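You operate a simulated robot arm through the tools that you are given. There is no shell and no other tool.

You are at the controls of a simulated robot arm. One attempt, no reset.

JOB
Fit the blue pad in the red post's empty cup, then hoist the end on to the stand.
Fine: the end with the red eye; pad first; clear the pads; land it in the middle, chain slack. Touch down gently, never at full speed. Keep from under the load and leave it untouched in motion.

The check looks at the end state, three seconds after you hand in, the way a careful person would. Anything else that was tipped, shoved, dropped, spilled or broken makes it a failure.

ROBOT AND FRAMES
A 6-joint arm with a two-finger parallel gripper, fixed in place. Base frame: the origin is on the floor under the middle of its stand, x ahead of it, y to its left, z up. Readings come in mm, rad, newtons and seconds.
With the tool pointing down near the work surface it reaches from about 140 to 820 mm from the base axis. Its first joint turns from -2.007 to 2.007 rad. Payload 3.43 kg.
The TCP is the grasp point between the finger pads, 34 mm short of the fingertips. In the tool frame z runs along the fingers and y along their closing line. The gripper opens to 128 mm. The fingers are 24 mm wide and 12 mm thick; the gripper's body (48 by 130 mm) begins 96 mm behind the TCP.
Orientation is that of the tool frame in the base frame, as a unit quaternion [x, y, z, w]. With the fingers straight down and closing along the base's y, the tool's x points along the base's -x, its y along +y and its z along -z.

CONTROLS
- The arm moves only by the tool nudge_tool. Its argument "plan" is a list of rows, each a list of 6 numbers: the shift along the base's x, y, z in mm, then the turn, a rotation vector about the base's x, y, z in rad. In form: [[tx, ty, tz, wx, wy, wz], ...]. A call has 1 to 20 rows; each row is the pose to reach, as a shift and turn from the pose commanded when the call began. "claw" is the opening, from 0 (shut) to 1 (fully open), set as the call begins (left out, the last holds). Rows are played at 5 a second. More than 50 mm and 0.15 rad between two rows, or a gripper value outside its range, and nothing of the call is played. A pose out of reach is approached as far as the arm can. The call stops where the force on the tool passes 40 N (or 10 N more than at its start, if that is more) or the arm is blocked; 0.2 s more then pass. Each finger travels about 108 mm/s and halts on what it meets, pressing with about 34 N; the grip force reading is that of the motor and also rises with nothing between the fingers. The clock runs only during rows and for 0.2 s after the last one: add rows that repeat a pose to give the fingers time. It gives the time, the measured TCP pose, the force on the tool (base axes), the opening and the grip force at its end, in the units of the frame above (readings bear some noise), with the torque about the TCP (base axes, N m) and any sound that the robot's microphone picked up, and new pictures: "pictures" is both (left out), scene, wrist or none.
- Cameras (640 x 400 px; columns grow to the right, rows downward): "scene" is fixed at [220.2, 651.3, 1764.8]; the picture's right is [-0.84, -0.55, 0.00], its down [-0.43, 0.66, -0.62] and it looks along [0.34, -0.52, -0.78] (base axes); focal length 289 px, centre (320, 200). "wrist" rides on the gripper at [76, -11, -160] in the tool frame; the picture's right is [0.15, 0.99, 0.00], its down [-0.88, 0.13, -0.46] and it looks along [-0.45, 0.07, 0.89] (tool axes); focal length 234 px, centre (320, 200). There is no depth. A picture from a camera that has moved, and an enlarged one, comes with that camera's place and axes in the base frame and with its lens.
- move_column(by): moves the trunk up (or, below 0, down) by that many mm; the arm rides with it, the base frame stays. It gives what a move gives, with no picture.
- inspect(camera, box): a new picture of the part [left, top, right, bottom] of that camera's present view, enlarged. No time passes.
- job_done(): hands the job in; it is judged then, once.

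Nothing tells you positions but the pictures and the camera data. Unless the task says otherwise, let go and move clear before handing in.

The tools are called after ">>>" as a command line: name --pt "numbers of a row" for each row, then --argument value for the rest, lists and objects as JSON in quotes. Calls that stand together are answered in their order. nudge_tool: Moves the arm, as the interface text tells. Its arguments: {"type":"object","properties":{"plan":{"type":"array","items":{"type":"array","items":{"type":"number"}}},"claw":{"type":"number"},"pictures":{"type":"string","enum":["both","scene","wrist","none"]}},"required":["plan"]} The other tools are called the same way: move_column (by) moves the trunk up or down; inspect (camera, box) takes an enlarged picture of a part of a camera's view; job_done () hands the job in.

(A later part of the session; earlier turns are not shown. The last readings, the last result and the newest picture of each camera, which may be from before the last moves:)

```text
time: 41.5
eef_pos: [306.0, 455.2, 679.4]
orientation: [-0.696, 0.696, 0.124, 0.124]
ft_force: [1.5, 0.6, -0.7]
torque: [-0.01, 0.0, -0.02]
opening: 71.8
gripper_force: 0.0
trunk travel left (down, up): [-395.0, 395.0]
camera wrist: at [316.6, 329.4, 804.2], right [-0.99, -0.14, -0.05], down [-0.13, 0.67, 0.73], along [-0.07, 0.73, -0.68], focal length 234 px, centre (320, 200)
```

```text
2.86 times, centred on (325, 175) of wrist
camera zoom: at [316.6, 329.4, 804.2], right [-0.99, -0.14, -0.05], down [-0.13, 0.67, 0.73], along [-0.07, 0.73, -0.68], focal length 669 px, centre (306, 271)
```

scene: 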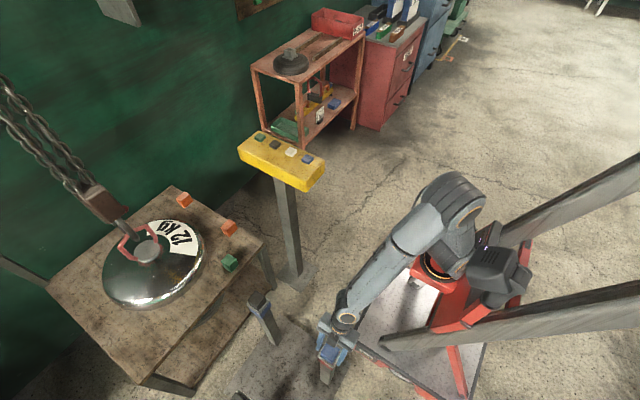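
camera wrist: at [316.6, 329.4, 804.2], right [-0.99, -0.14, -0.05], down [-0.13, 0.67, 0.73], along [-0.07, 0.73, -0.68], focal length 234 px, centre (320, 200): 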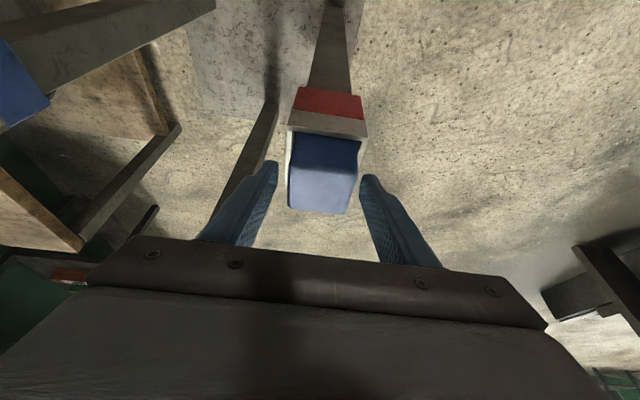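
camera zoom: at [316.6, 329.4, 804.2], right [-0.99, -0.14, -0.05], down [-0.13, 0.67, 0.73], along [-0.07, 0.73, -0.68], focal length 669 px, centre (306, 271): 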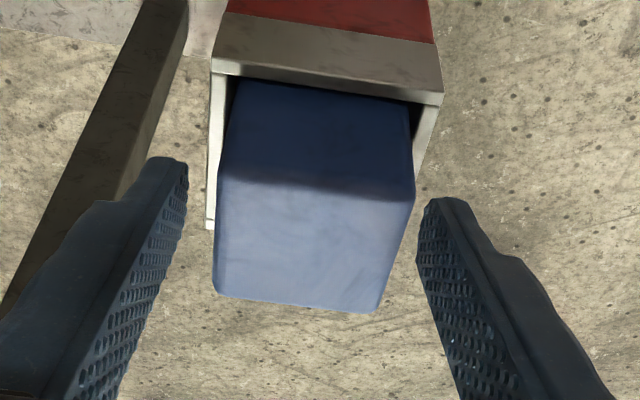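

The pad has dropped fully into the red cup, sitting level. I'll back the gripper straight up and check it.

>>> nudge_tool --pt "0 0 10 0 0 0" --pt "0 0 30 0 0 0" --pt "0 0 60 0 0 0" --pt "0 -10 95 0 0 0" --pt "0 -30 130 0 0 0" --pt "0 -60 160 0 0 0" --pt "0 -100 180 0 0 0" --pt "0 -140 200 0 0 0" --pt "0 -140 200 0 0 0"

>>> inspect --camera "scene" --box '[312, 335, 352, 365]'

>>> inspect --camera "scene" --box '[220, 280, 360, 400]'

```text
time: 43.5
eef_pos: [303.4, 316.3, 881.0]
orientation: [0.696, -0.696, -0.124, -0.124]
ft_force: [-0.1, -1.3, 0.0]
torque: [0.02, 0.0, -0.01]
opening: 71.6
gripper_force: 0.1
trunk travel left (down, up): [-395.0, 395.0]
camera wrist: at [315.3, 190.4, 1004.8], right [-0.99, -0.14, -0.05], down [-0.13, 0.67, 0.73], along [-0.07, 0.73, -0.68], focal length 234 px, centre (320, 200)
```

scene: 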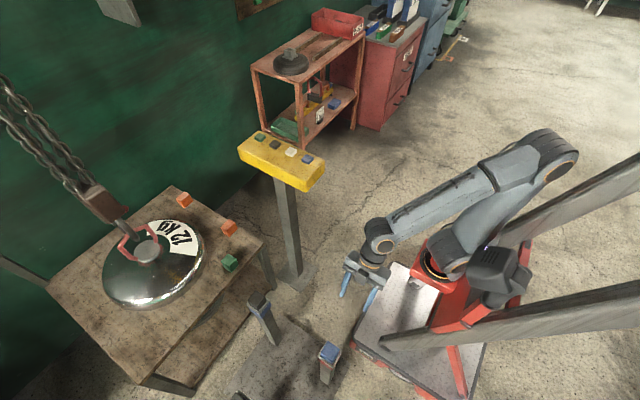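
wrist: 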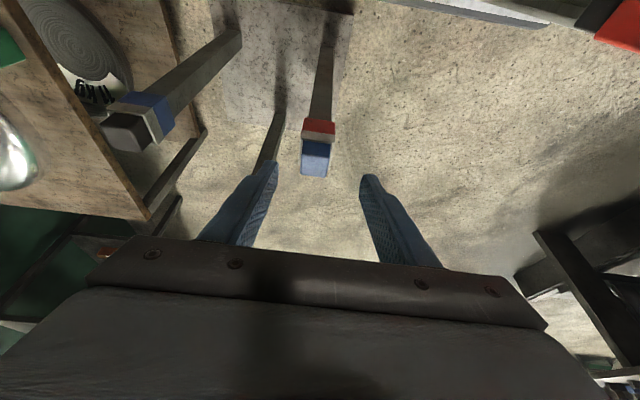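

```text
13.33 times, centred on (332, 350) of scene
camera zoom: at [220.2, 651.3, 1764.8], right [-0.84, -0.55, 0.0], down [-0.43, 0.66, -0.62], along [0.34, -0.52, -0.78], focal length 3855 px, centre (160, -1800)
```

zoom: 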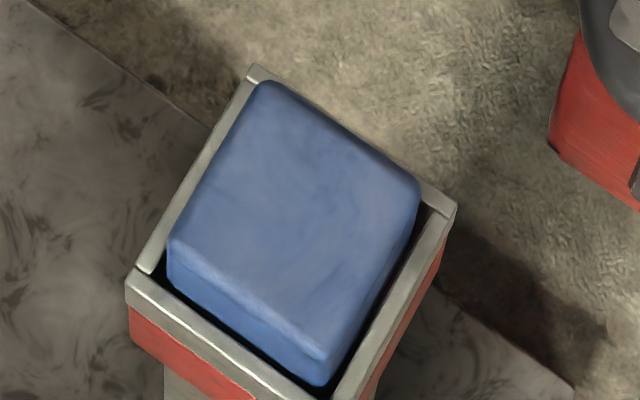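

```text
3.33 times, centred on (290, 340) of scene
camera zoom: at [220.2, 651.3, 1764.8], right [-0.84, -0.55, 0.0], down [-0.43, 0.66, -0.62], along [0.34, -0.52, -0.78], focal length 964 px, centre (420, -267)
```

zoom: 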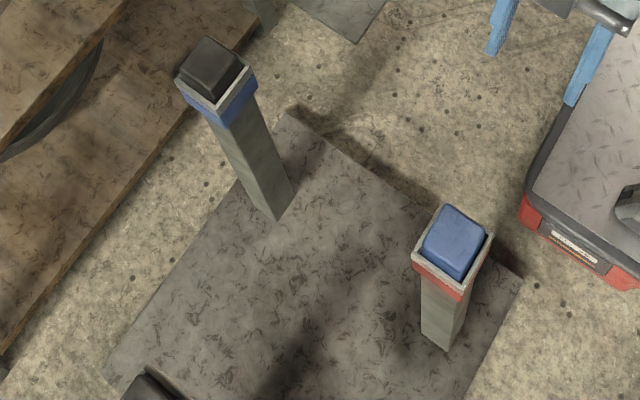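

>>> inspect --camera "wrist" --box '[80, 70, 360, 200]'

>>> inspect --camera "scene" --box '[0, 60, 130, 240]'

```text
2.29 times, centred on (220, 135) of wrist
camera zoom: at [315.3, 190.4, 1004.8], right [-0.99, -0.14, -0.05], down [-0.13, 0.67, 0.73], along [-0.07, 0.73, -0.68], focal length 535 px, centre (549, 349)
```

zoom: 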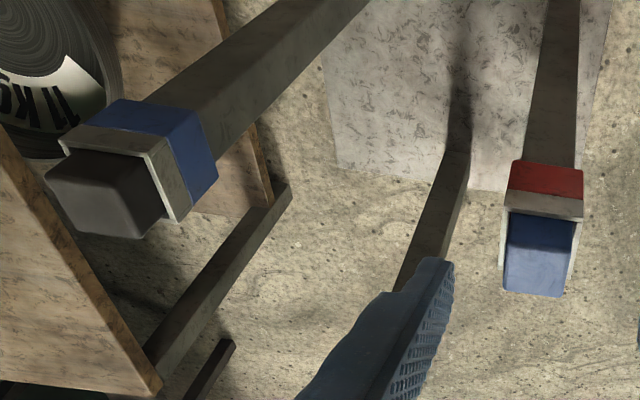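

```text
2.22 times, centred on (65, 150) of scene
camera zoom: at [220.2, 651.3, 1764.8], right [-0.84, -0.55, 0.0], down [-0.43, 0.66, -0.62], along [0.34, -0.52, -0.78], focal length 642 px, centre (887, 311)
```

zoom: 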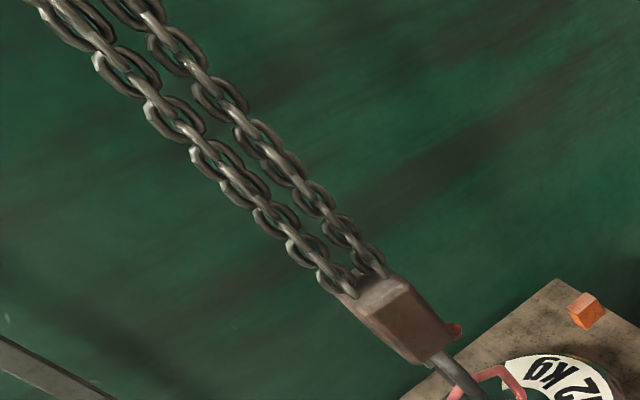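

The blue pad is seated like the others. Now for the hoist: I'll straighten the tool, close the fingers into a single "finger", and swing over to the pendant side, well away from the load's path.

>>> nudge_tool --pt "10 -20 10 -0.12 0 0" --pt "20 -50 20 -0.24 0 0" --pt "40 -80 20 -0.35 0 0" --pt "60 -110 20 -0.35 0 0" --claw 0 --pictures "none"

>>> nudge_tool --pt "12 -14 0 0 0 -0.13" --pt "24 -28 0 0 0 -0.26" --pt "36 -42 0 0 0 -0.39" --pt "48 -56 0 0 0 -0.52" --pt "60 -70 0 0 0 -0.65" --pt "72 -84 0 0 0 -0.78" --pt "84 -98 0 0 0 -0.91" --pt "96 -112 0 0 0 -1.04" --pt "108 -126 0 0 0 -1.17" --pt "120 -140 0 0 0 -1.3" --pt "132 -154 0 0 0 -1.43" --pt "144 -164 0 0 0 -1.5708" --pt "144 -164 0 0 0 -1.5708" --pictures "none"

>>> move_column --by 395

```text
time: 44.5
eef_pos: [364.6, 204.4, 901.7]
orientation: [0.707, -0.707, 0.0, -0.001]
ft_force: [0.4, 0.8, -0.2]
torque: [-0.03, -0.04, 0.01]
opening: 0.0
gripper_force: 32.7
trunk travel left (down, up): [-395.0, 395.0]
```

```text
time: 47.3
eef_pos: [509.9, 41.0, 901.2]
orientation: [0.0, 1.0, 0.0, 0.001]
ft_force: [-0.2, -0.6, 0.2]
torque: [0.03, -0.01, 0.01]
opening: 0.0
gripper_force: 32.6
trunk travel left (down, up): [-395.0, 395.0]
```

```text
time: 51.1
eef_pos: [509.8, 41.4, 1295.2]
orientation: [0.0, 1.0, -0.001, 0.0]
ft_force: [-0.2, -0.2, -0.3]
torque: [0.02, -0.01, -0.01]
opening: 0.1
gripper_force: 33.2
trunk travel left (down, up): [-790.0, 0.0]
```

Arm is raised near the pendant. Let me look at it from here in both cameras.

>>> nudge_tool --pt "0 0 0 0 0 0"

>>> inspect --camera "wrist" --box '[270, 160, 400, 270]'

>>> inspect --camera "scene" --box '[230, 120, 330, 195]'

```text
time: 51.5
eef_pos: [510.3, 41.1, 1295.7]
orientation: [0.0, 1.0, -0.002, 0.001]
ft_force: [0.2, -0.3, -0.2]
torque: [-0.02, 0.02, 0.03]
opening: 0.0
gripper_force: 33.0
trunk travel left (down, up): [-790.0, 0.0]
camera wrist: at [433.3, 30.5, 1455.0], right [-0.15, 0.99, 0.0], down [0.88, 0.13, 0.46], along [0.45, 0.07, -0.89], focal length 234 px, centre (320, 200)
```

scene: 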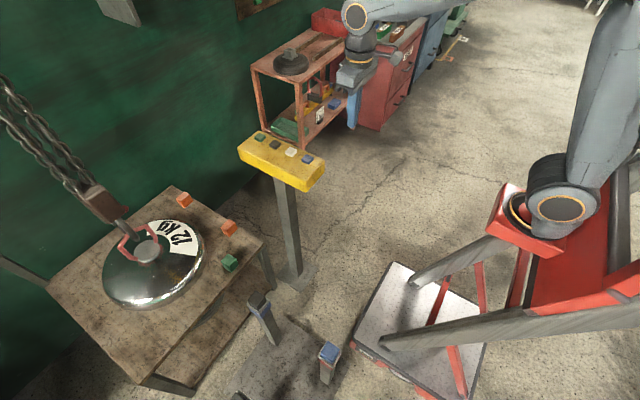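
wrist: 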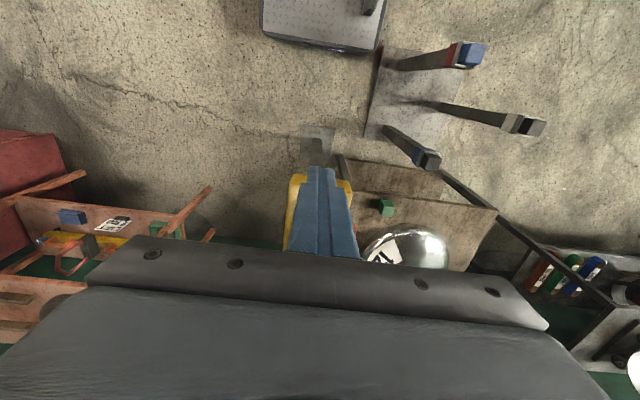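

```text
3.64 times, centred on (335, 215) of wrist
camera zoom: at [433.3, 30.5, 1455.0], right [-0.15, 0.99, 0.0], down [0.88, 0.13, 0.46], along [0.45, 0.07, -0.89], focal length 852 px, centre (266, 146)
```

zoom: 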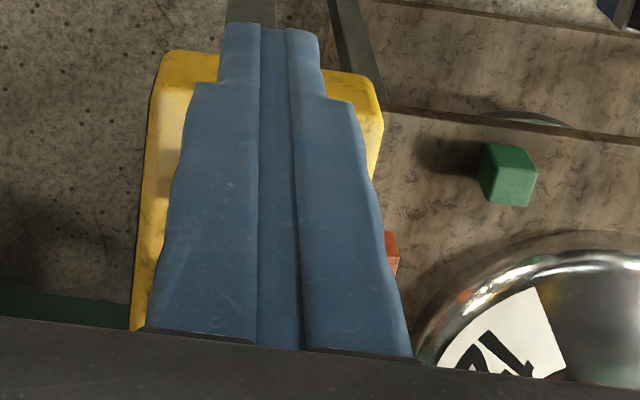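

```text
5.33 times, centred on (280, 158) of scene
camera zoom: at [220.2, 651.3, 1764.8], right [-0.84, -0.55, 0.0], down [-0.43, 0.66, -0.62], along [0.34, -0.52, -0.78], focal length 1542 px, centre (533, 427)
```

zoom: 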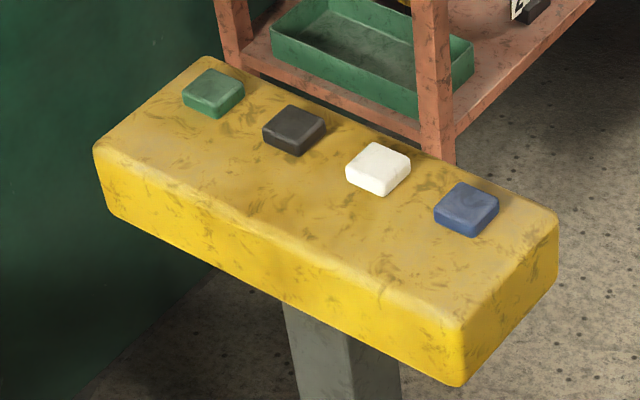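

The four buttons sit at y≈37.5, top z≈1045, x≈670 (blue), 746 (white), 820 (black), 894 (green). Their functions aren't labelled, so I'll test with brief, shallow presses, starting with white, and watch the hoist.

>>> nudge_tool --pt "35 0 -25 0 0 0" --pt "70 0 -50 0 0 0" --pt "105 -1 -75 0 0 0" --pt "140 -1 -100 0 0 0" --pt "175 -2 -125 0 0 0" --pt "205 -3 -150 0 0 0" --pt "236 -3.5 -180 0 0 0" --pt "236 -3.5 -201 0 0 0" --pt "236 -3.5 -201 0 0 0" --claw 0

>>> inspect --camera "scene" --box '[230, 100, 350, 190]'

>>> inspect --camera "wrist" --box '[250, 100, 410, 260]'

```text
time: 53.5
eef_pos: [746.7, 37.5, 1095.8]
orientation: [0.0, 1.0, -0.001, 0.001]
ft_force: [-1.0, 0.2, -0.6]
torque: [0.02, -0.01, 0.01]
opening: 0.0
gripper_force: 32.9
trunk travel left (down, up): [-790.0, 0.0]
camera wrist: at [670.1, 27.5, 1254.6], right [-0.15, 0.99, 0.0], down [0.88, 0.13, 0.46], along [0.45, 0.07, -0.89], focal length 234 px, centre (320, 200)
```

scene: 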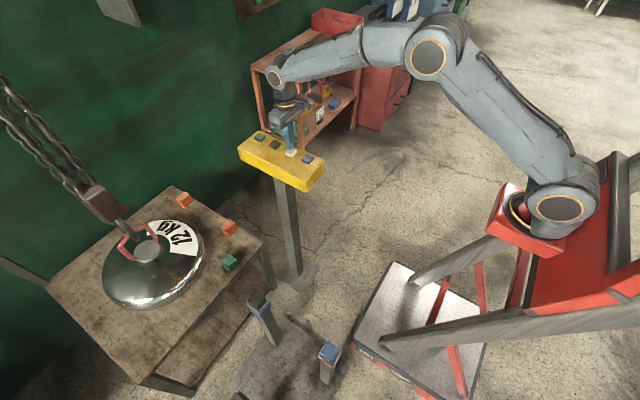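
wrist: 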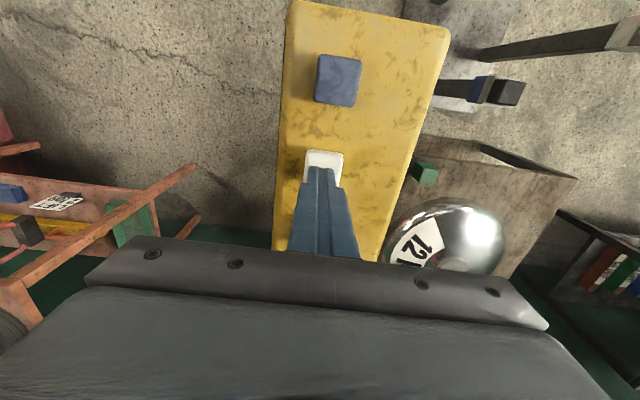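

```text
4.44 times, centred on (290, 145) of scene
camera zoom: at [220.2, 651.3, 1764.8], right [-0.84, -0.55, 0.0], down [-0.43, 0.66, -0.62], along [0.34, -0.52, -0.78], focal length 1285 px, centre (453, 444)
```

zoom: 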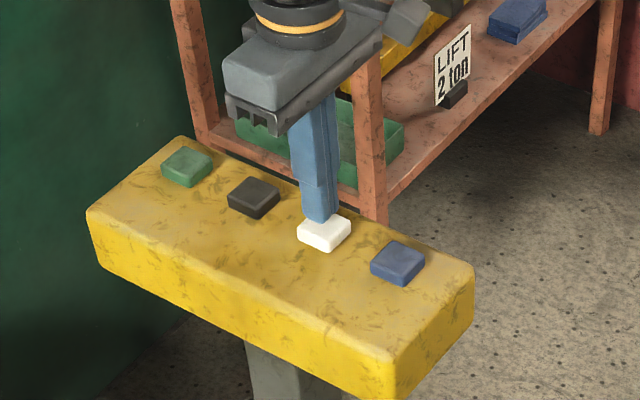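

```text
2.50 times, centred on (330, 180) of wrist
camera zoom: at [670.1, 27.5, 1254.6], right [-0.15, 0.99, 0.0], down [0.88, 0.13, 0.46], along [0.45, 0.07, -0.89], focal length 585 px, centre (295, 250)
```

zoom: 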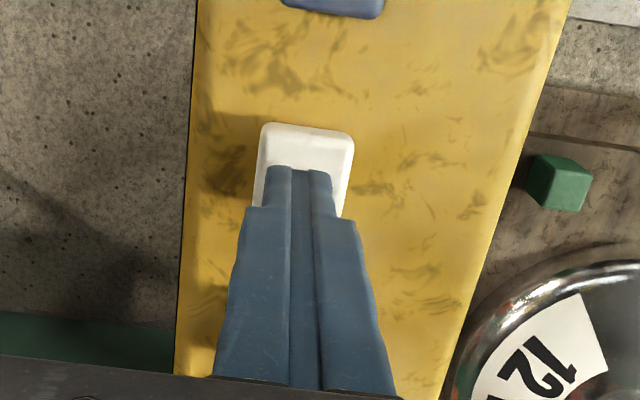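

Fingertip is right over the white button. I'll come down gently to contact and press slightly, watching force, sound and the hoist.

>>> nudge_tool --pt "-3 1 -6 0 0 0" --pt "-3 1 -12 0 0 0" --pt "-3 1 -15 0 0 0" --pt "-3 1 -17 0 0 0" --pictures "scene"

```text
time: 54.5
eef_pos: [741.8, 38.4, 1080.4]
orientation: [0.0, 1.0, 0.0, 0.003]
ft_force: [-1.3, 1.3, 25.3]
torque: [0.07, 0.18, -0.06]
opening: 0.1
gripper_force: 33.3
trunk travel left (down, up): [-790.0, 0.0]
```

scene: 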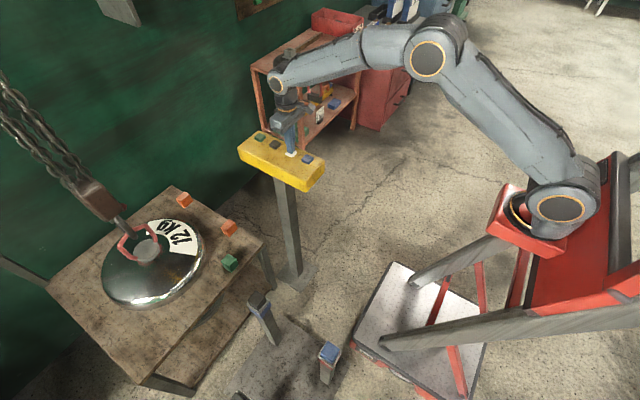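

>>> inspect --camera "scene" --box '[60, 160, 220, 320]'

>>> inspect --camera "scene" --box '[230, 100, 350, 190]'

```text
2.50 times, centred on (140, 240) of scene
camera zoom: at [220.2, 651.3, 1764.8], right [-0.84, -0.55, 0.0], down [-0.43, 0.66, -0.62], along [0.34, -0.52, -0.78], focal length 723 px, centre (770, 100)
```

zoom: 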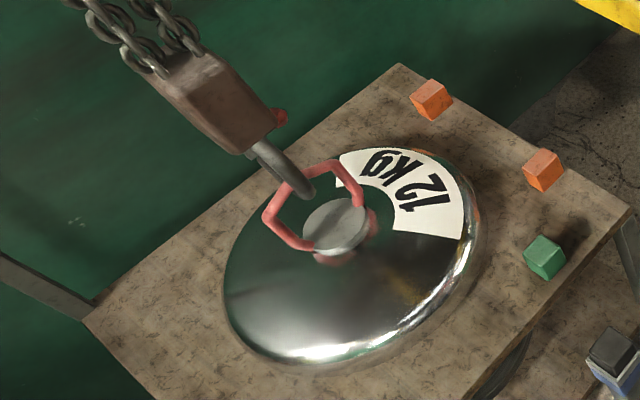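

```text
4.44 times, centred on (290, 145) of scene
camera zoom: at [220.2, 651.3, 1764.8], right [-0.84, -0.55, 0.0], down [-0.43, 0.66, -0.62], along [0.34, -0.52, -0.78], focal length 1285 px, centre (453, 444)
```

zoom: 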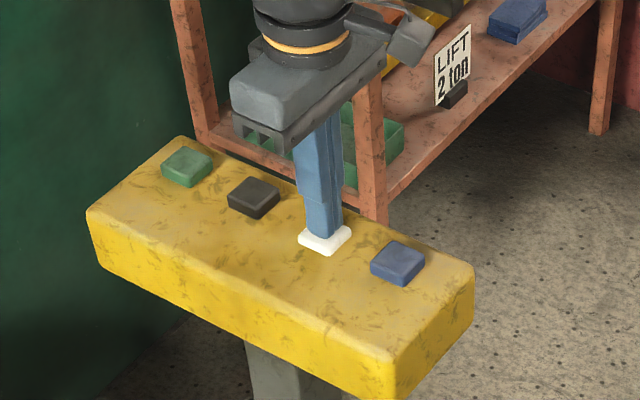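

White is "up": the hook block and load have risen a few millimetres. I'll hold at this same depth briefly to measure the lifting speed.

>>> nudge_tool --pt "0 0 0 0 0 0" --pt "0 0 0 0 0 0" --pt "0 0 0 0 0 0" --pictures "scene"

>>> inspect --camera "scene" --box '[60, 160, 220, 320]'

```text
time: 55.3
eef_pos: [742.2, 39.3, 1080.6]
orientation: [0.0, 1.0, 0.0, 0.004]
ft_force: [4.6, 2.8, 34.5]
torque: [0.1, -0.03, 0.02]
opening: 0.1
gripper_force: 32.8
trunk travel left (down, up): [-790.0, 0.0]
```

scene: 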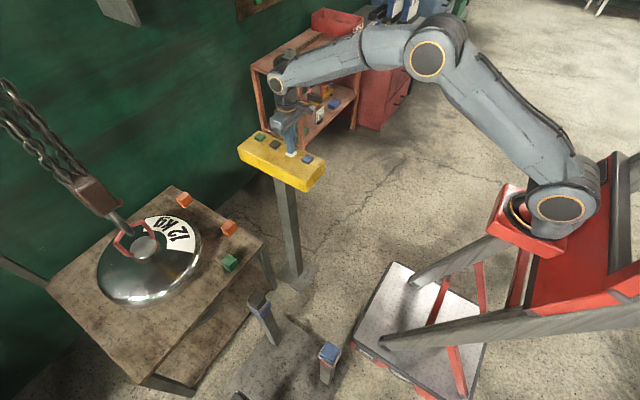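

```text
2.50 times, centred on (140, 240) of scene
camera zoom: at [220.2, 651.3, 1764.8], right [-0.84, -0.55, 0.0], down [-0.43, 0.66, -0.62], along [0.34, -0.52, -0.78], focal length 723 px, centre (770, 100)
```

zoom: 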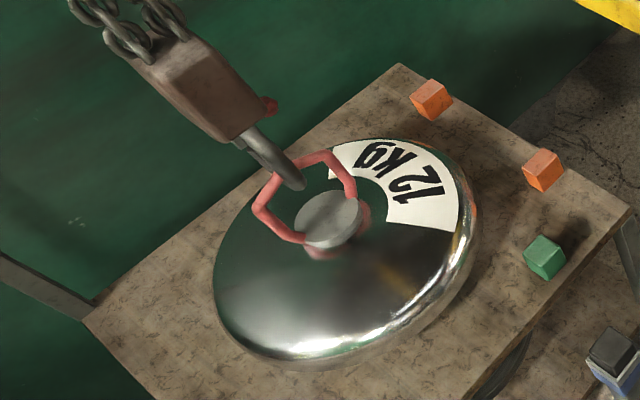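

Lifting at roughly 30 mm/s and smoothly. Continuing to hold white to raise the load, checking along the way.

>>> nudge_tool --pt "0 0 0 0 0 0" --pt "0 0 0 0 0 0" --pt "0 0 0 0 0 0" --pt "0 0 0 0 0 0" --pt "0 0 0 0 0 0" --pt "0 0 0 0 0 0" --pt "0 0 0 0 0 0" --pictures "scene"

>>> inspect --camera "scene" --box '[40, 140, 220, 320]'

```text
time: 56.9
eef_pos: [743.0, 37.9, 1080.0]
orientation: [0.001, 1.0, 0.0, 0.002]
ft_force: [7.4, 3.8, 35.4]
torque: [0.11, -0.15, 0.04]
opening: 0.0
gripper_force: 32.8
trunk travel left (down, up): [-790.0, 0.0]
```

scene: 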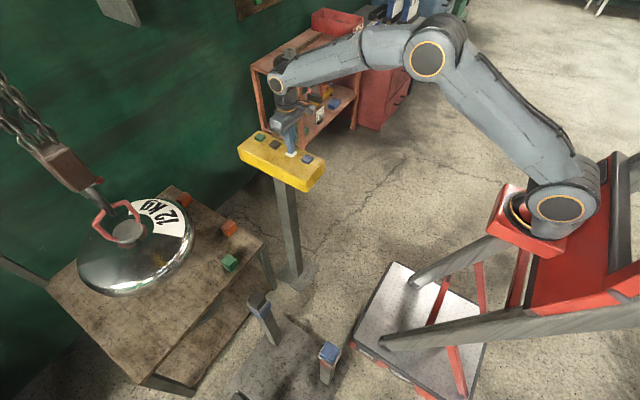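

```text
2.22 times, centred on (130, 230) of scene
camera zoom: at [220.2, 651.3, 1764.8], right [-0.84, -0.55, 0.0], down [-0.43, 0.66, -0.62], along [0.34, -0.52, -0.78], focal length 642 px, centre (742, 133)
```

zoom: 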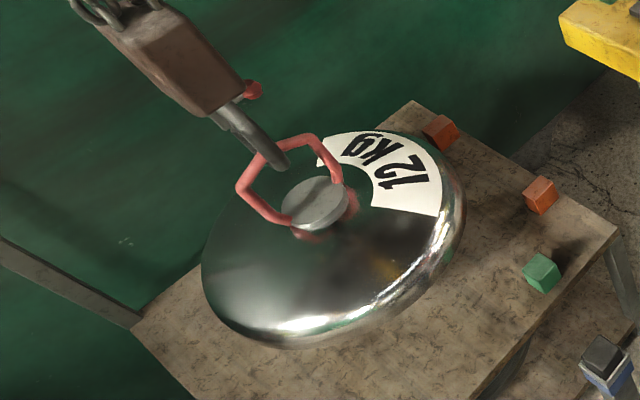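

The load has risen roughly 165 mm already (it sped up while held). I'll release now and see where it settles.

>>> nudge_tool --pt "0 0 8 0 0 0" --pt "0 0 16 0 0 0" --pt "0 0 20 0 0 0" --pt "0 0 20 0 0 0" --pt "0 0 20 0 0 0" --pictures "scene"

>>> inspect --camera "scene" --box '[40, 140, 220, 320]'

```text
time: 58.1
eef_pos: [742.3, 38.2, 1097.8]
orientation: [0.0, 1.0, 0.0, 0.0]
ft_force: [0.1, 0.1, -0.2]
torque: [0.0, -0.01, -0.01]
opening: 0.1
gripper_force: 33.2
trunk travel left (down, up): [-790.0, 0.0]
```

scene: 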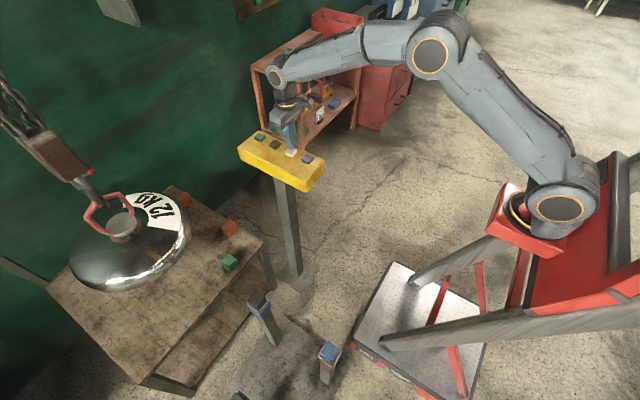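

```text
2.22 times, centred on (130, 230) of scene
camera zoom: at [220.2, 651.3, 1764.8], right [-0.84, -0.55, 0.0], down [-0.43, 0.66, -0.62], along [0.34, -0.52, -0.78], focal length 642 px, centre (742, 133)
```

zoom: 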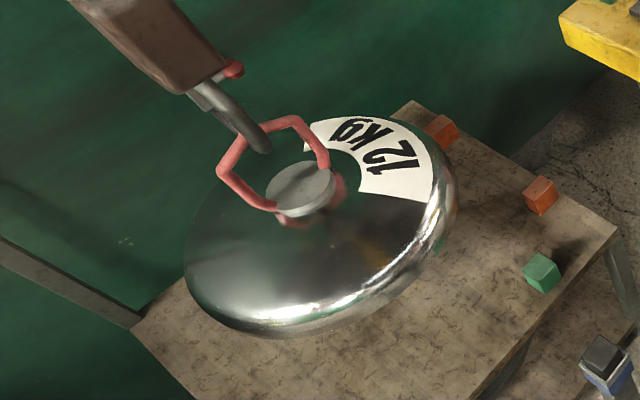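

The load has settled about 213 mm higher (underside ≈756, about 75 mm above the pad tops). Next I'll move over the blue button and find, with a very light press, what it does.

>>> nudge_tool --pt "-25 0 4 0 0 0" --pt "-50 0.5 4 0 0 0" --pt "-73 1 0 0 0 0" --pt "-73 1 -6 0 0 0" --pt "-73 1 -11 0 0 0" --pt "-73 1 -11 0 0 0" --pictures "both"

>>> inspect --camera "scene" --box '[0, 80, 220, 320]'

>>> inspect --camera "scene" --box '[230, 110, 350, 200]'

```text
time: 59.5
eef_pos: [669.3, 39.1, 1087.2]
orientation: [0.0, 1.0, -0.001, 0.001]
ft_force: [-0.1, -1.2, 2.9]
torque: [-0.03, 0.03, 0.0]
opening: 0.1
gripper_force: 33.7
trunk travel left (down, up): [-790.0, 0.0]
camera wrist: at [593.3, 29.0, 1246.2], right [-0.15, 0.99, 0.0], down [0.88, 0.13, 0.46], along [0.45, 0.07, -0.89], focal length 234 px, centre (320, 200)
```

scene: 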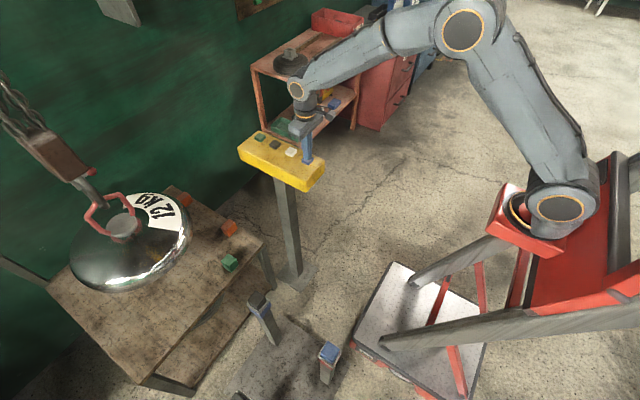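
wrist: 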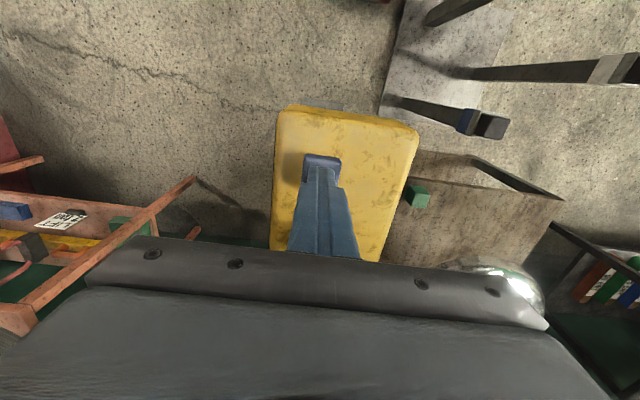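

```text
1.67 times, centred on (110, 200) of scene
camera zoom: at [220.2, 651.3, 1764.8], right [-0.84, -0.55, 0.0], down [-0.43, 0.66, -0.62], along [0.34, -0.52, -0.78], focal length 482 px, centre (670, 200)
```

zoom: 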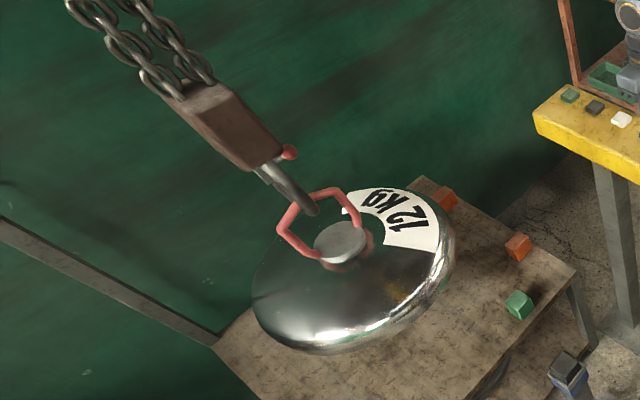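

```text
4.44 times, centred on (290, 155) of scene
camera zoom: at [220.2, 651.3, 1764.8], right [-0.84, -0.55, 0.0], down [-0.43, 0.66, -0.62], along [0.34, -0.52, -0.78], focal length 1285 px, centre (453, 400)
```

zoom: 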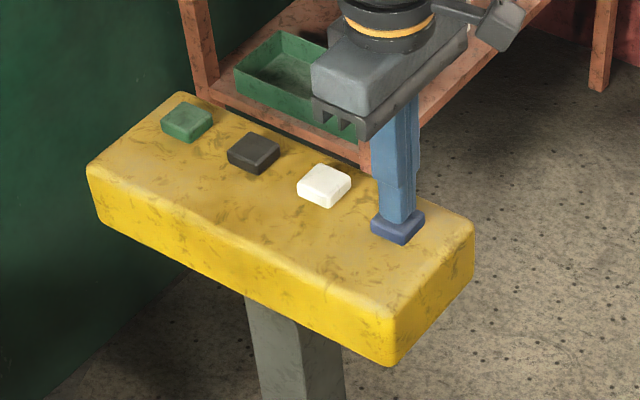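

Just touching the blue button (≈3 N). Pressing about 2.5 mm to see whether anything moves.

>>> nudge_tool --pt "0 0 -1.5 0 0 0" --pt "0 0 -2.5 0 0 0" --pt "0 0 -2.5 0 0 0" --pictures "scene"

>>> inspect --camera "scene" --box '[0, 80, 220, 320]'

```text
time: 60.3
eef_pos: [670.1, 39.0, 1083.9]
orientation: [0.0, 1.0, -0.001, 0.001]
ft_force: [-0.6, -1.0, 3.0]
torque: [-0.01, 0.04, 0.03]
opening: 0.0
gripper_force: 33.1
trunk travel left (down, up): [-790.0, 0.0]
```

scene: 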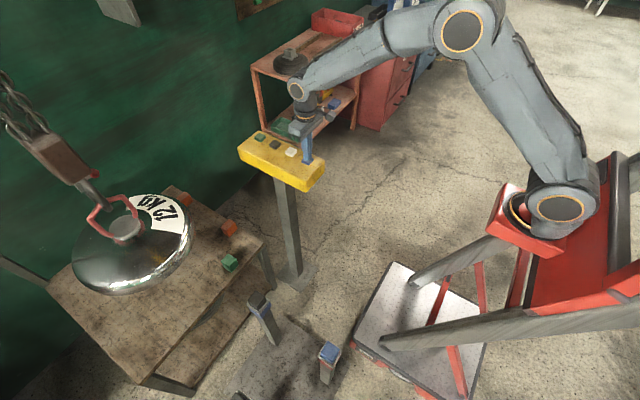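

```text
1.67 times, centred on (110, 200) of scene
camera zoom: at [220.2, 651.3, 1764.8], right [-0.84, -0.55, 0.0], down [-0.43, 0.66, -0.62], along [0.34, -0.52, -0.78], focal length 482 px, centre (670, 200)
```

zoom: 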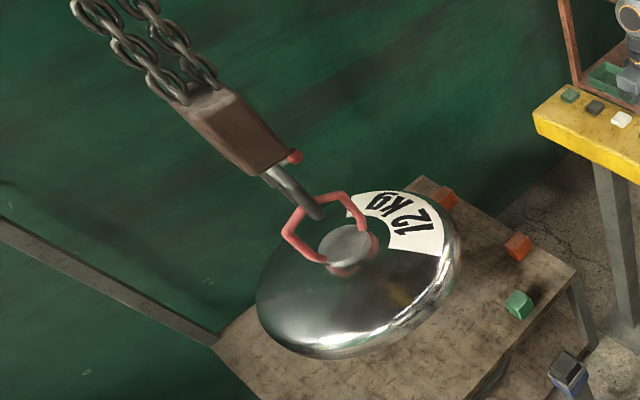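

The load shifted slightly; the direction looks like −x (towards the stand). Holding another second at this depth to confirm direction and speed.

>>> nudge_tool --pt "0 0 0 0 0 0" --pt "0 0 0 0 0 0" --pt "0 0 0 0 0 0" --pt "0 0 0 0 0 0" --pictures "scene"

>>> inspect --camera "scene" --box '[0, 80, 220, 320]'

```text
time: 61.3
eef_pos: [669.5, 39.5, 1082.7]
orientation: [0.001, 1.0, 0.0, 0.001]
ft_force: [0.3, 0.5, 3.2]
torque: [0.01, 0.05, 0.01]
opening: 0.1
gripper_force: 33.0
trunk travel left (down, up): [-790.0, 0.0]
```

scene: 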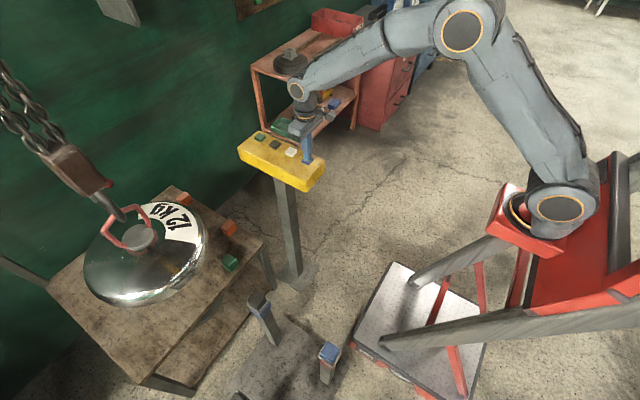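

```text
1.67 times, centred on (110, 200) of scene
camera zoom: at [220.2, 651.3, 1764.8], right [-0.84, -0.55, 0.0], down [-0.43, 0.66, -0.62], along [0.34, -0.52, -0.78], focal length 482 px, centre (670, 200)
```

zoom: 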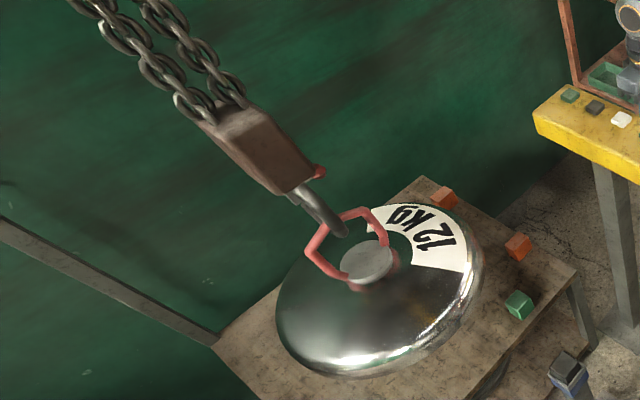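

Confirmed: blue drives the trolley towards −x, at about 77 mm/s. The load is at x≈1086. Continuing to hold at this depth and tracking.

>>> nudge_tool --pt "0 0 0 0 0 0" --pt "0 0 0 0 0 0" --pt "0 0 0 0 0 0" --pt "0 0 0 0 0 0" --pt "0 0 0 0 0 0" --pt "0 0 0 0 0 0" --pt "0 0 0 0 0 0" --pt "0 0 0 0 0 0" --pt "0 0 0 0 0 0" --pictures "scene"

>>> inspect --camera "scene" --box '[0, 80, 300, 380]'

```text
time: 63.3
eef_pos: [669.2, 38.5, 1084.4]
orientation: [0.0, 1.0, 0.0, 0.001]
ft_force: [-0.6, -0.1, 3.1]
torque: [-0.01, 0.05, 0.0]
opening: 0.0
gripper_force: 33.3
trunk travel left (down, up): [-790.0, 0.0]
```

scene: 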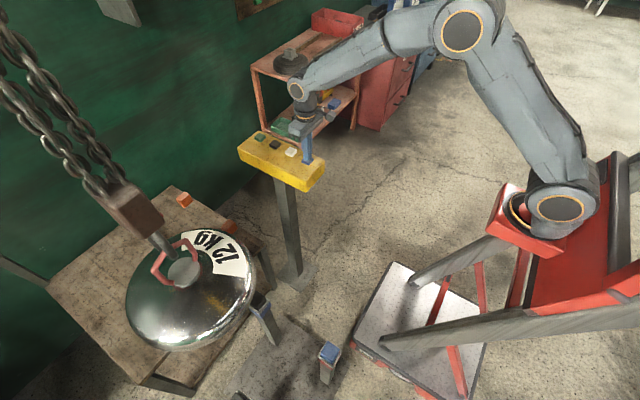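

```text
1.33 times, centred on (150, 230) of scene
camera zoom: at [220.2, 651.3, 1764.8], right [-0.84, -0.55, 0.0], down [-0.43, 0.66, -0.62], along [0.34, -0.52, -0.78], focal length 386 px, centre (547, 160)
```

zoom: 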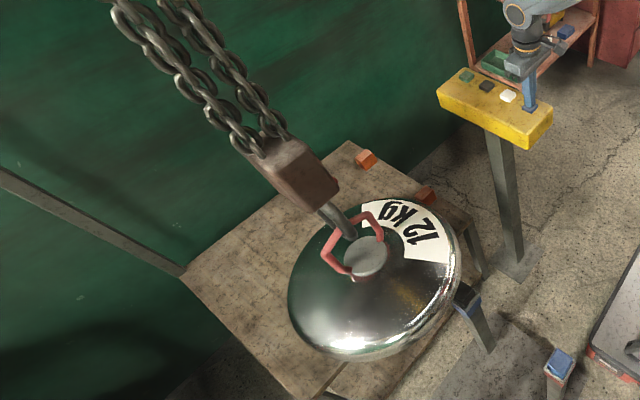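

Load at x≈837, now moving about 125 mm/s. I'll hold under a second more, then release and see how it coasts.

>>> nudge_tool --pt "0 0 0 0 0 0" --pt "0 0 0 0 0 0" --pt "0 0 0 0 0 0" --pt "0 0 8 0 0 0" --pt "0 0 10 0 0 0" --pictures "scene"

>>> inspect --camera "scene" --box '[40, 80, 340, 380]'

```text
time: 64.5
eef_pos: [669.2, 39.3, 1093.7]
orientation: [0.0, 1.0, -0.001, 0.001]
ft_force: [0.0, 0.4, 0.3]
torque: [0.02, 0.01, 0.01]
opening: 0.0
gripper_force: 33.8
trunk travel left (down, up): [-790.0, 0.0]
```

scene: 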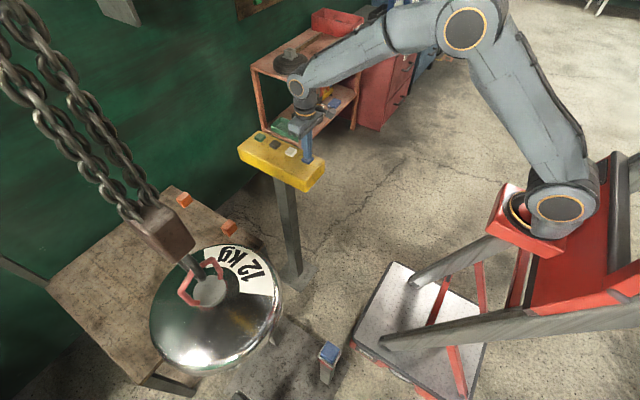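

```text
1.33 times, centred on (190, 230) of scene
camera zoom: at [220.2, 651.3, 1764.8], right [-0.84, -0.55, 0.0], down [-0.43, 0.66, -0.62], along [0.34, -0.52, -0.78], focal length 386 px, centre (493, 160)
```

zoom: 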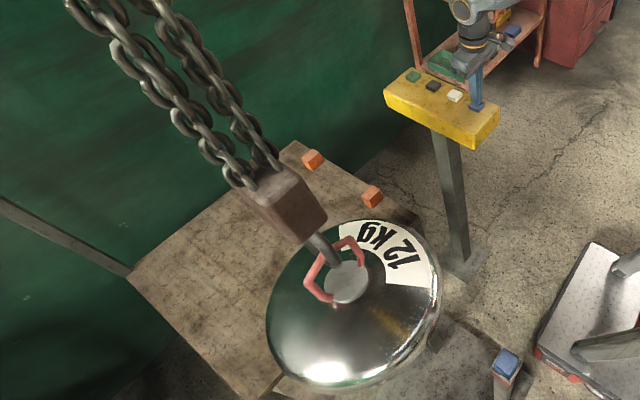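

Released at x≈712. Waiting a moment with the arm still to see where the load coasts to.

>>> nudge_tool --pt "0 0 0 0 0 0" --pt "0 0 0 0 0 0" --pt "0 0 0 0 0 0" --pt "0 0 0 0 0 0" --pictures "scene"

>>> nudge_tool --pt "0 0 0 0 0 0" --pt "0 0 0 0 0 0" --pt "0 0 0 0 0 0" --pt "0 0 0 0 0 0" --pictures "scene"

>>> nudge_tool --pt "0 0 0 0 0 0" --pt "0 0 0 0 0 0" --pt "0 0 0 0 0 0" --pt "0 0 0 0 0 0" --pictures "scene"

```text
time: 65.5
eef_pos: [668.9, 40.3, 1094.5]
orientation: [0.0, 1.0, -0.001, 0.0]
ft_force: [0.1, -0.6, 0.3]
torque: [-0.04, 0.01, -0.02]
opening: 0.2
gripper_force: 32.7
trunk travel left (down, up): [-790.0, 0.0]
```

scene: 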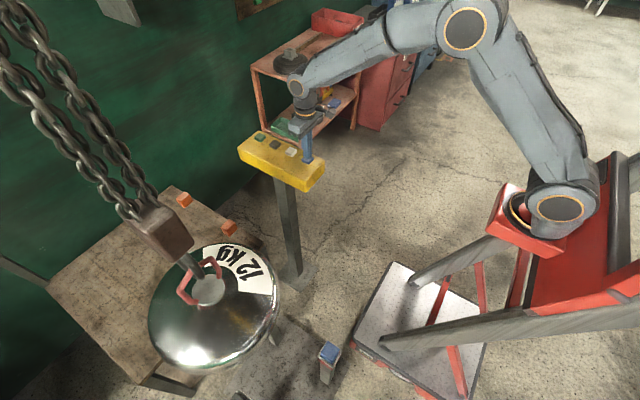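

```text
time: 66.5
eef_pos: [669.9, 39.0, 1093.9]
orientation: [0.0, 1.0, -0.001, 0.001]
ft_force: [0.9, -0.6, -0.7]
torque: [0.01, -0.01, 0.02]
opening: 0.1
gripper_force: 33.3
trunk travel left (down, up): [-790.0, 0.0]
```

scene: 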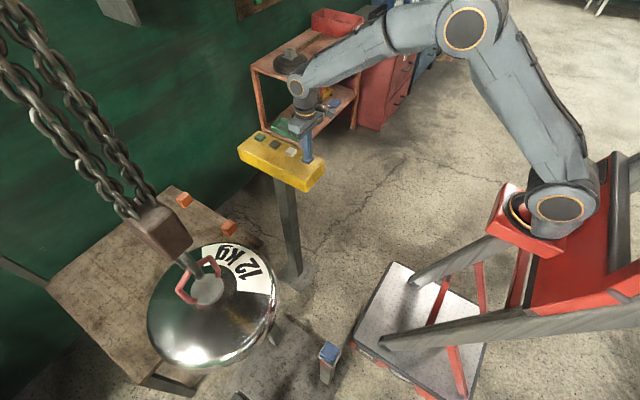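

```text
time: 67.5
eef_pos: [669.9, 39.8, 1094.2]
orientation: [0.0, 1.0, -0.001, 0.001]
ft_force: [0.3, 1.1, -0.4]
torque: [0.03, -0.04, 0.0]
opening: 0.2
gripper_force: 33.7
trunk travel left (down, up): [-790.0, 0.0]
```

scene: 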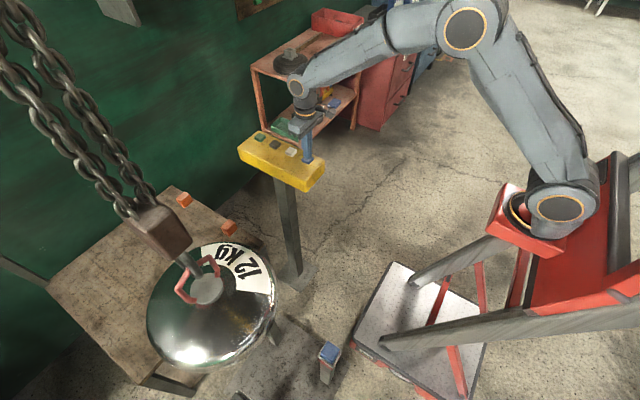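

The load stops cleanly with almost no swing, at about x≈714. Now I'll measure it and the stand more precisely, using both cameras.

>>> nudge_tool --pt "0 0 0 0 0 0" --pictures "wrist"

>>> inspect --camera "wrist" --box '[440, 60, 640, 300]'

>>> inspect --camera "scene" --box '[120, 180, 300, 400]'

>>> inspect --camera "scene" --box '[215, 375, 265, 400]'

```text
time: 67.9
eef_pos: [669.0, 40.3, 1093.4]
orientation: [0.0, 1.0, -0.002, 0.001]
ft_force: [0.2, 0.5, 0.8]
torque: [0.02, -0.01, 0.05]
opening: 0.0
gripper_force: 33.0
trunk travel left (down, up): [-790.0, 0.0]
camera wrist: at [593.3, 28.9, 1253.4], right [-0.15, 0.99, 0.0], down [0.88, 0.13, 0.46], along [0.45, 0.07, -0.89], focal length 234 px, centre (320, 200)
```

wrist: 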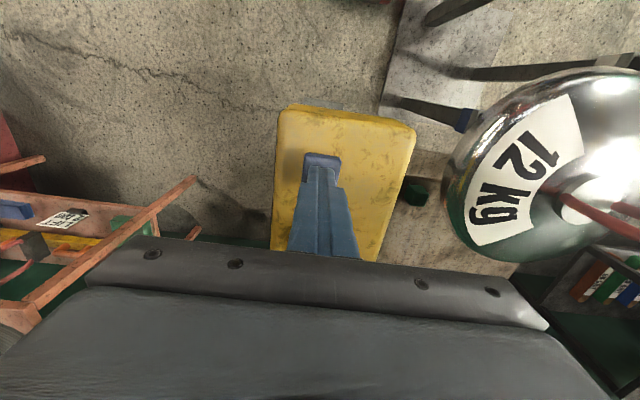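

```text
1.67 times, centred on (540, 180) of wrist
camera zoom: at [593.3, 28.9, 1253.4], right [-0.15, 0.99, 0.0], down [0.88, 0.13, 0.46], along [0.45, 0.07, -0.89], focal length 390 px, centre (-47, 233)
```

zoom: 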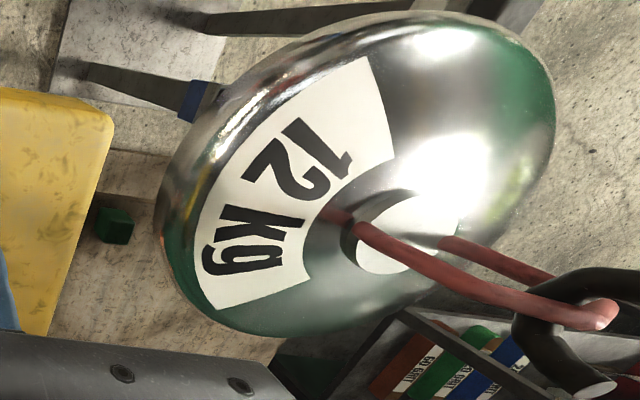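

```text
1.82 times, centred on (210, 290) of scene
camera zoom: at [220.2, 651.3, 1764.8], right [-0.84, -0.55, 0.0], down [-0.43, 0.66, -0.62], along [0.34, -0.52, -0.78], focal length 526 px, centre (520, 36)
```

zoom: 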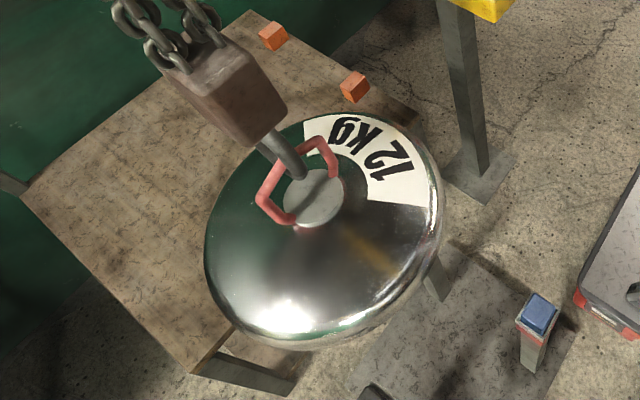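

```text
12.80 times, centred on (240, 388) of scene
camera zoom: at [220.2, 651.3, 1764.8], right [-0.84, -0.55, 0.0], down [-0.43, 0.66, -0.62], along [0.34, -0.52, -0.78], focal length 3700 px, centre (1344, -2200)
```

zoom: 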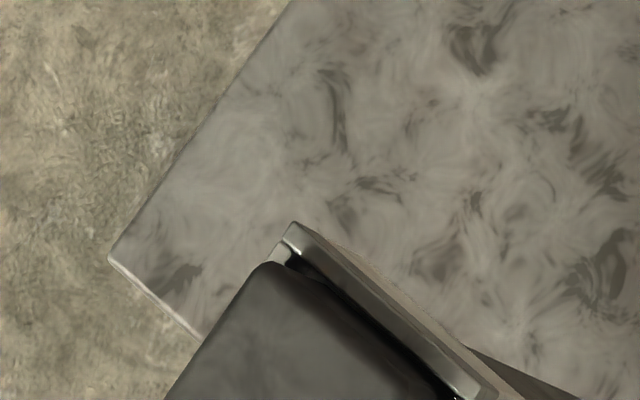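

Knob triangulates to (715.6, 555, 868). The stand centre is near (470, 552). I need about −245 mm more, so I'll press blue for about 2.2 s (expected ~−200 mm), then fine-tune.

>>> nudge_tool --pt "0 0 -5 0 0 0" --pt "0 0 -9.5 0 0 0" --pt "0 0 -9.5 0 0 0" --pt "0 0 -9.5 0 0 0" --pt "0 0 -9.5 0 0 0" --pt "0 0 -9.5 0 0 0" --pt "0 0 -9.5 0 0 0" --pt "0 0 -9.5 0 0 0" --pt "0 0 -9.5 0 0 0" --pt "0 0 -9.5 0 0 0" --pt "0 0 -9.5 0 0 0" --pt "0 0 -9.5 0 0 0" --pt "0 0 0 0 0 0" --pt "0 0 0 0 0 0" --pt "0 0 0 0 0 0" --pt "0 0 0 0 0 0" --pictures "both"

>>> inspect --camera "scene" --box '[160, 200, 360, 400]'

>>> inspect --camera "wrist" --box '[440, 0, 640, 240]'

```text
time: 71.3
eef_pos: [669.4, 40.3, 1093.8]
orientation: [0.0, 1.0, -0.001, 0.001]
ft_force: [-0.1, 0.2, 0.1]
torque: [0.0, 0.0, -0.01]
opening: 0.0
gripper_force: 32.9
trunk travel left (down, up): [-790.0, 0.0]
camera wrist: at [593.2, 29.3, 1253.4], right [-0.15, 0.99, 0.0], down [0.88, 0.13, 0.46], along [0.45, 0.07, -0.89], focal length 234 px, centre (320, 200)
```

scene: 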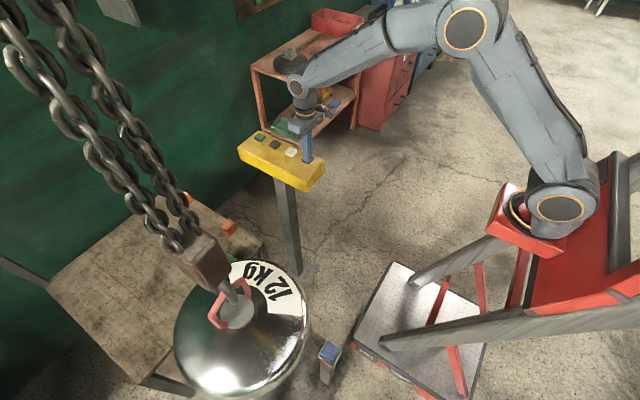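
wrist: 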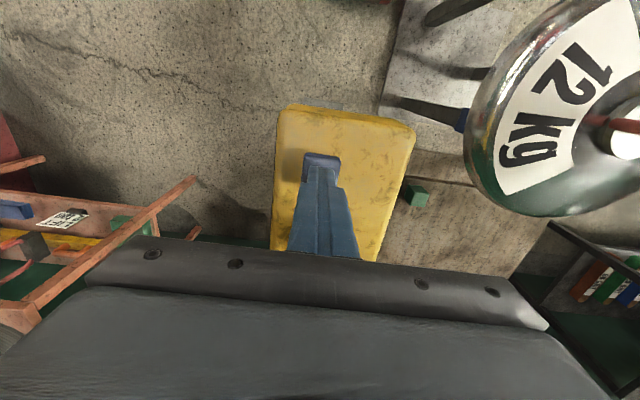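

```text
2.00 times, centred on (260, 300) of scene
camera zoom: at [220.2, 651.3, 1764.8], right [-0.84, -0.55, 0.0], down [-0.43, 0.66, -0.62], along [0.34, -0.52, -0.78], focal length 578 px, centre (440, 0)
```

zoom: 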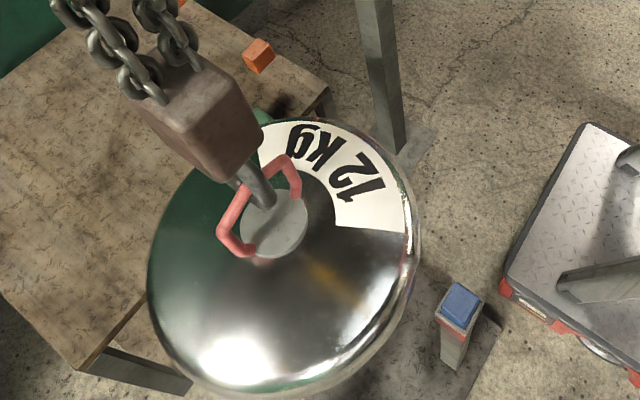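

```text
1.67 times, centred on (540, 120) of wrist
camera zoom: at [593.2, 29.3, 1253.4], right [-0.15, 0.99, 0.0], down [0.88, 0.13, 0.46], along [0.45, 0.07, -0.89], focal length 390 px, centre (-47, 333)
```

zoom: 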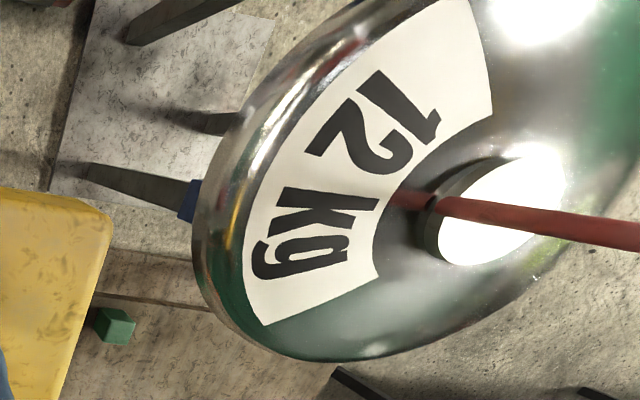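

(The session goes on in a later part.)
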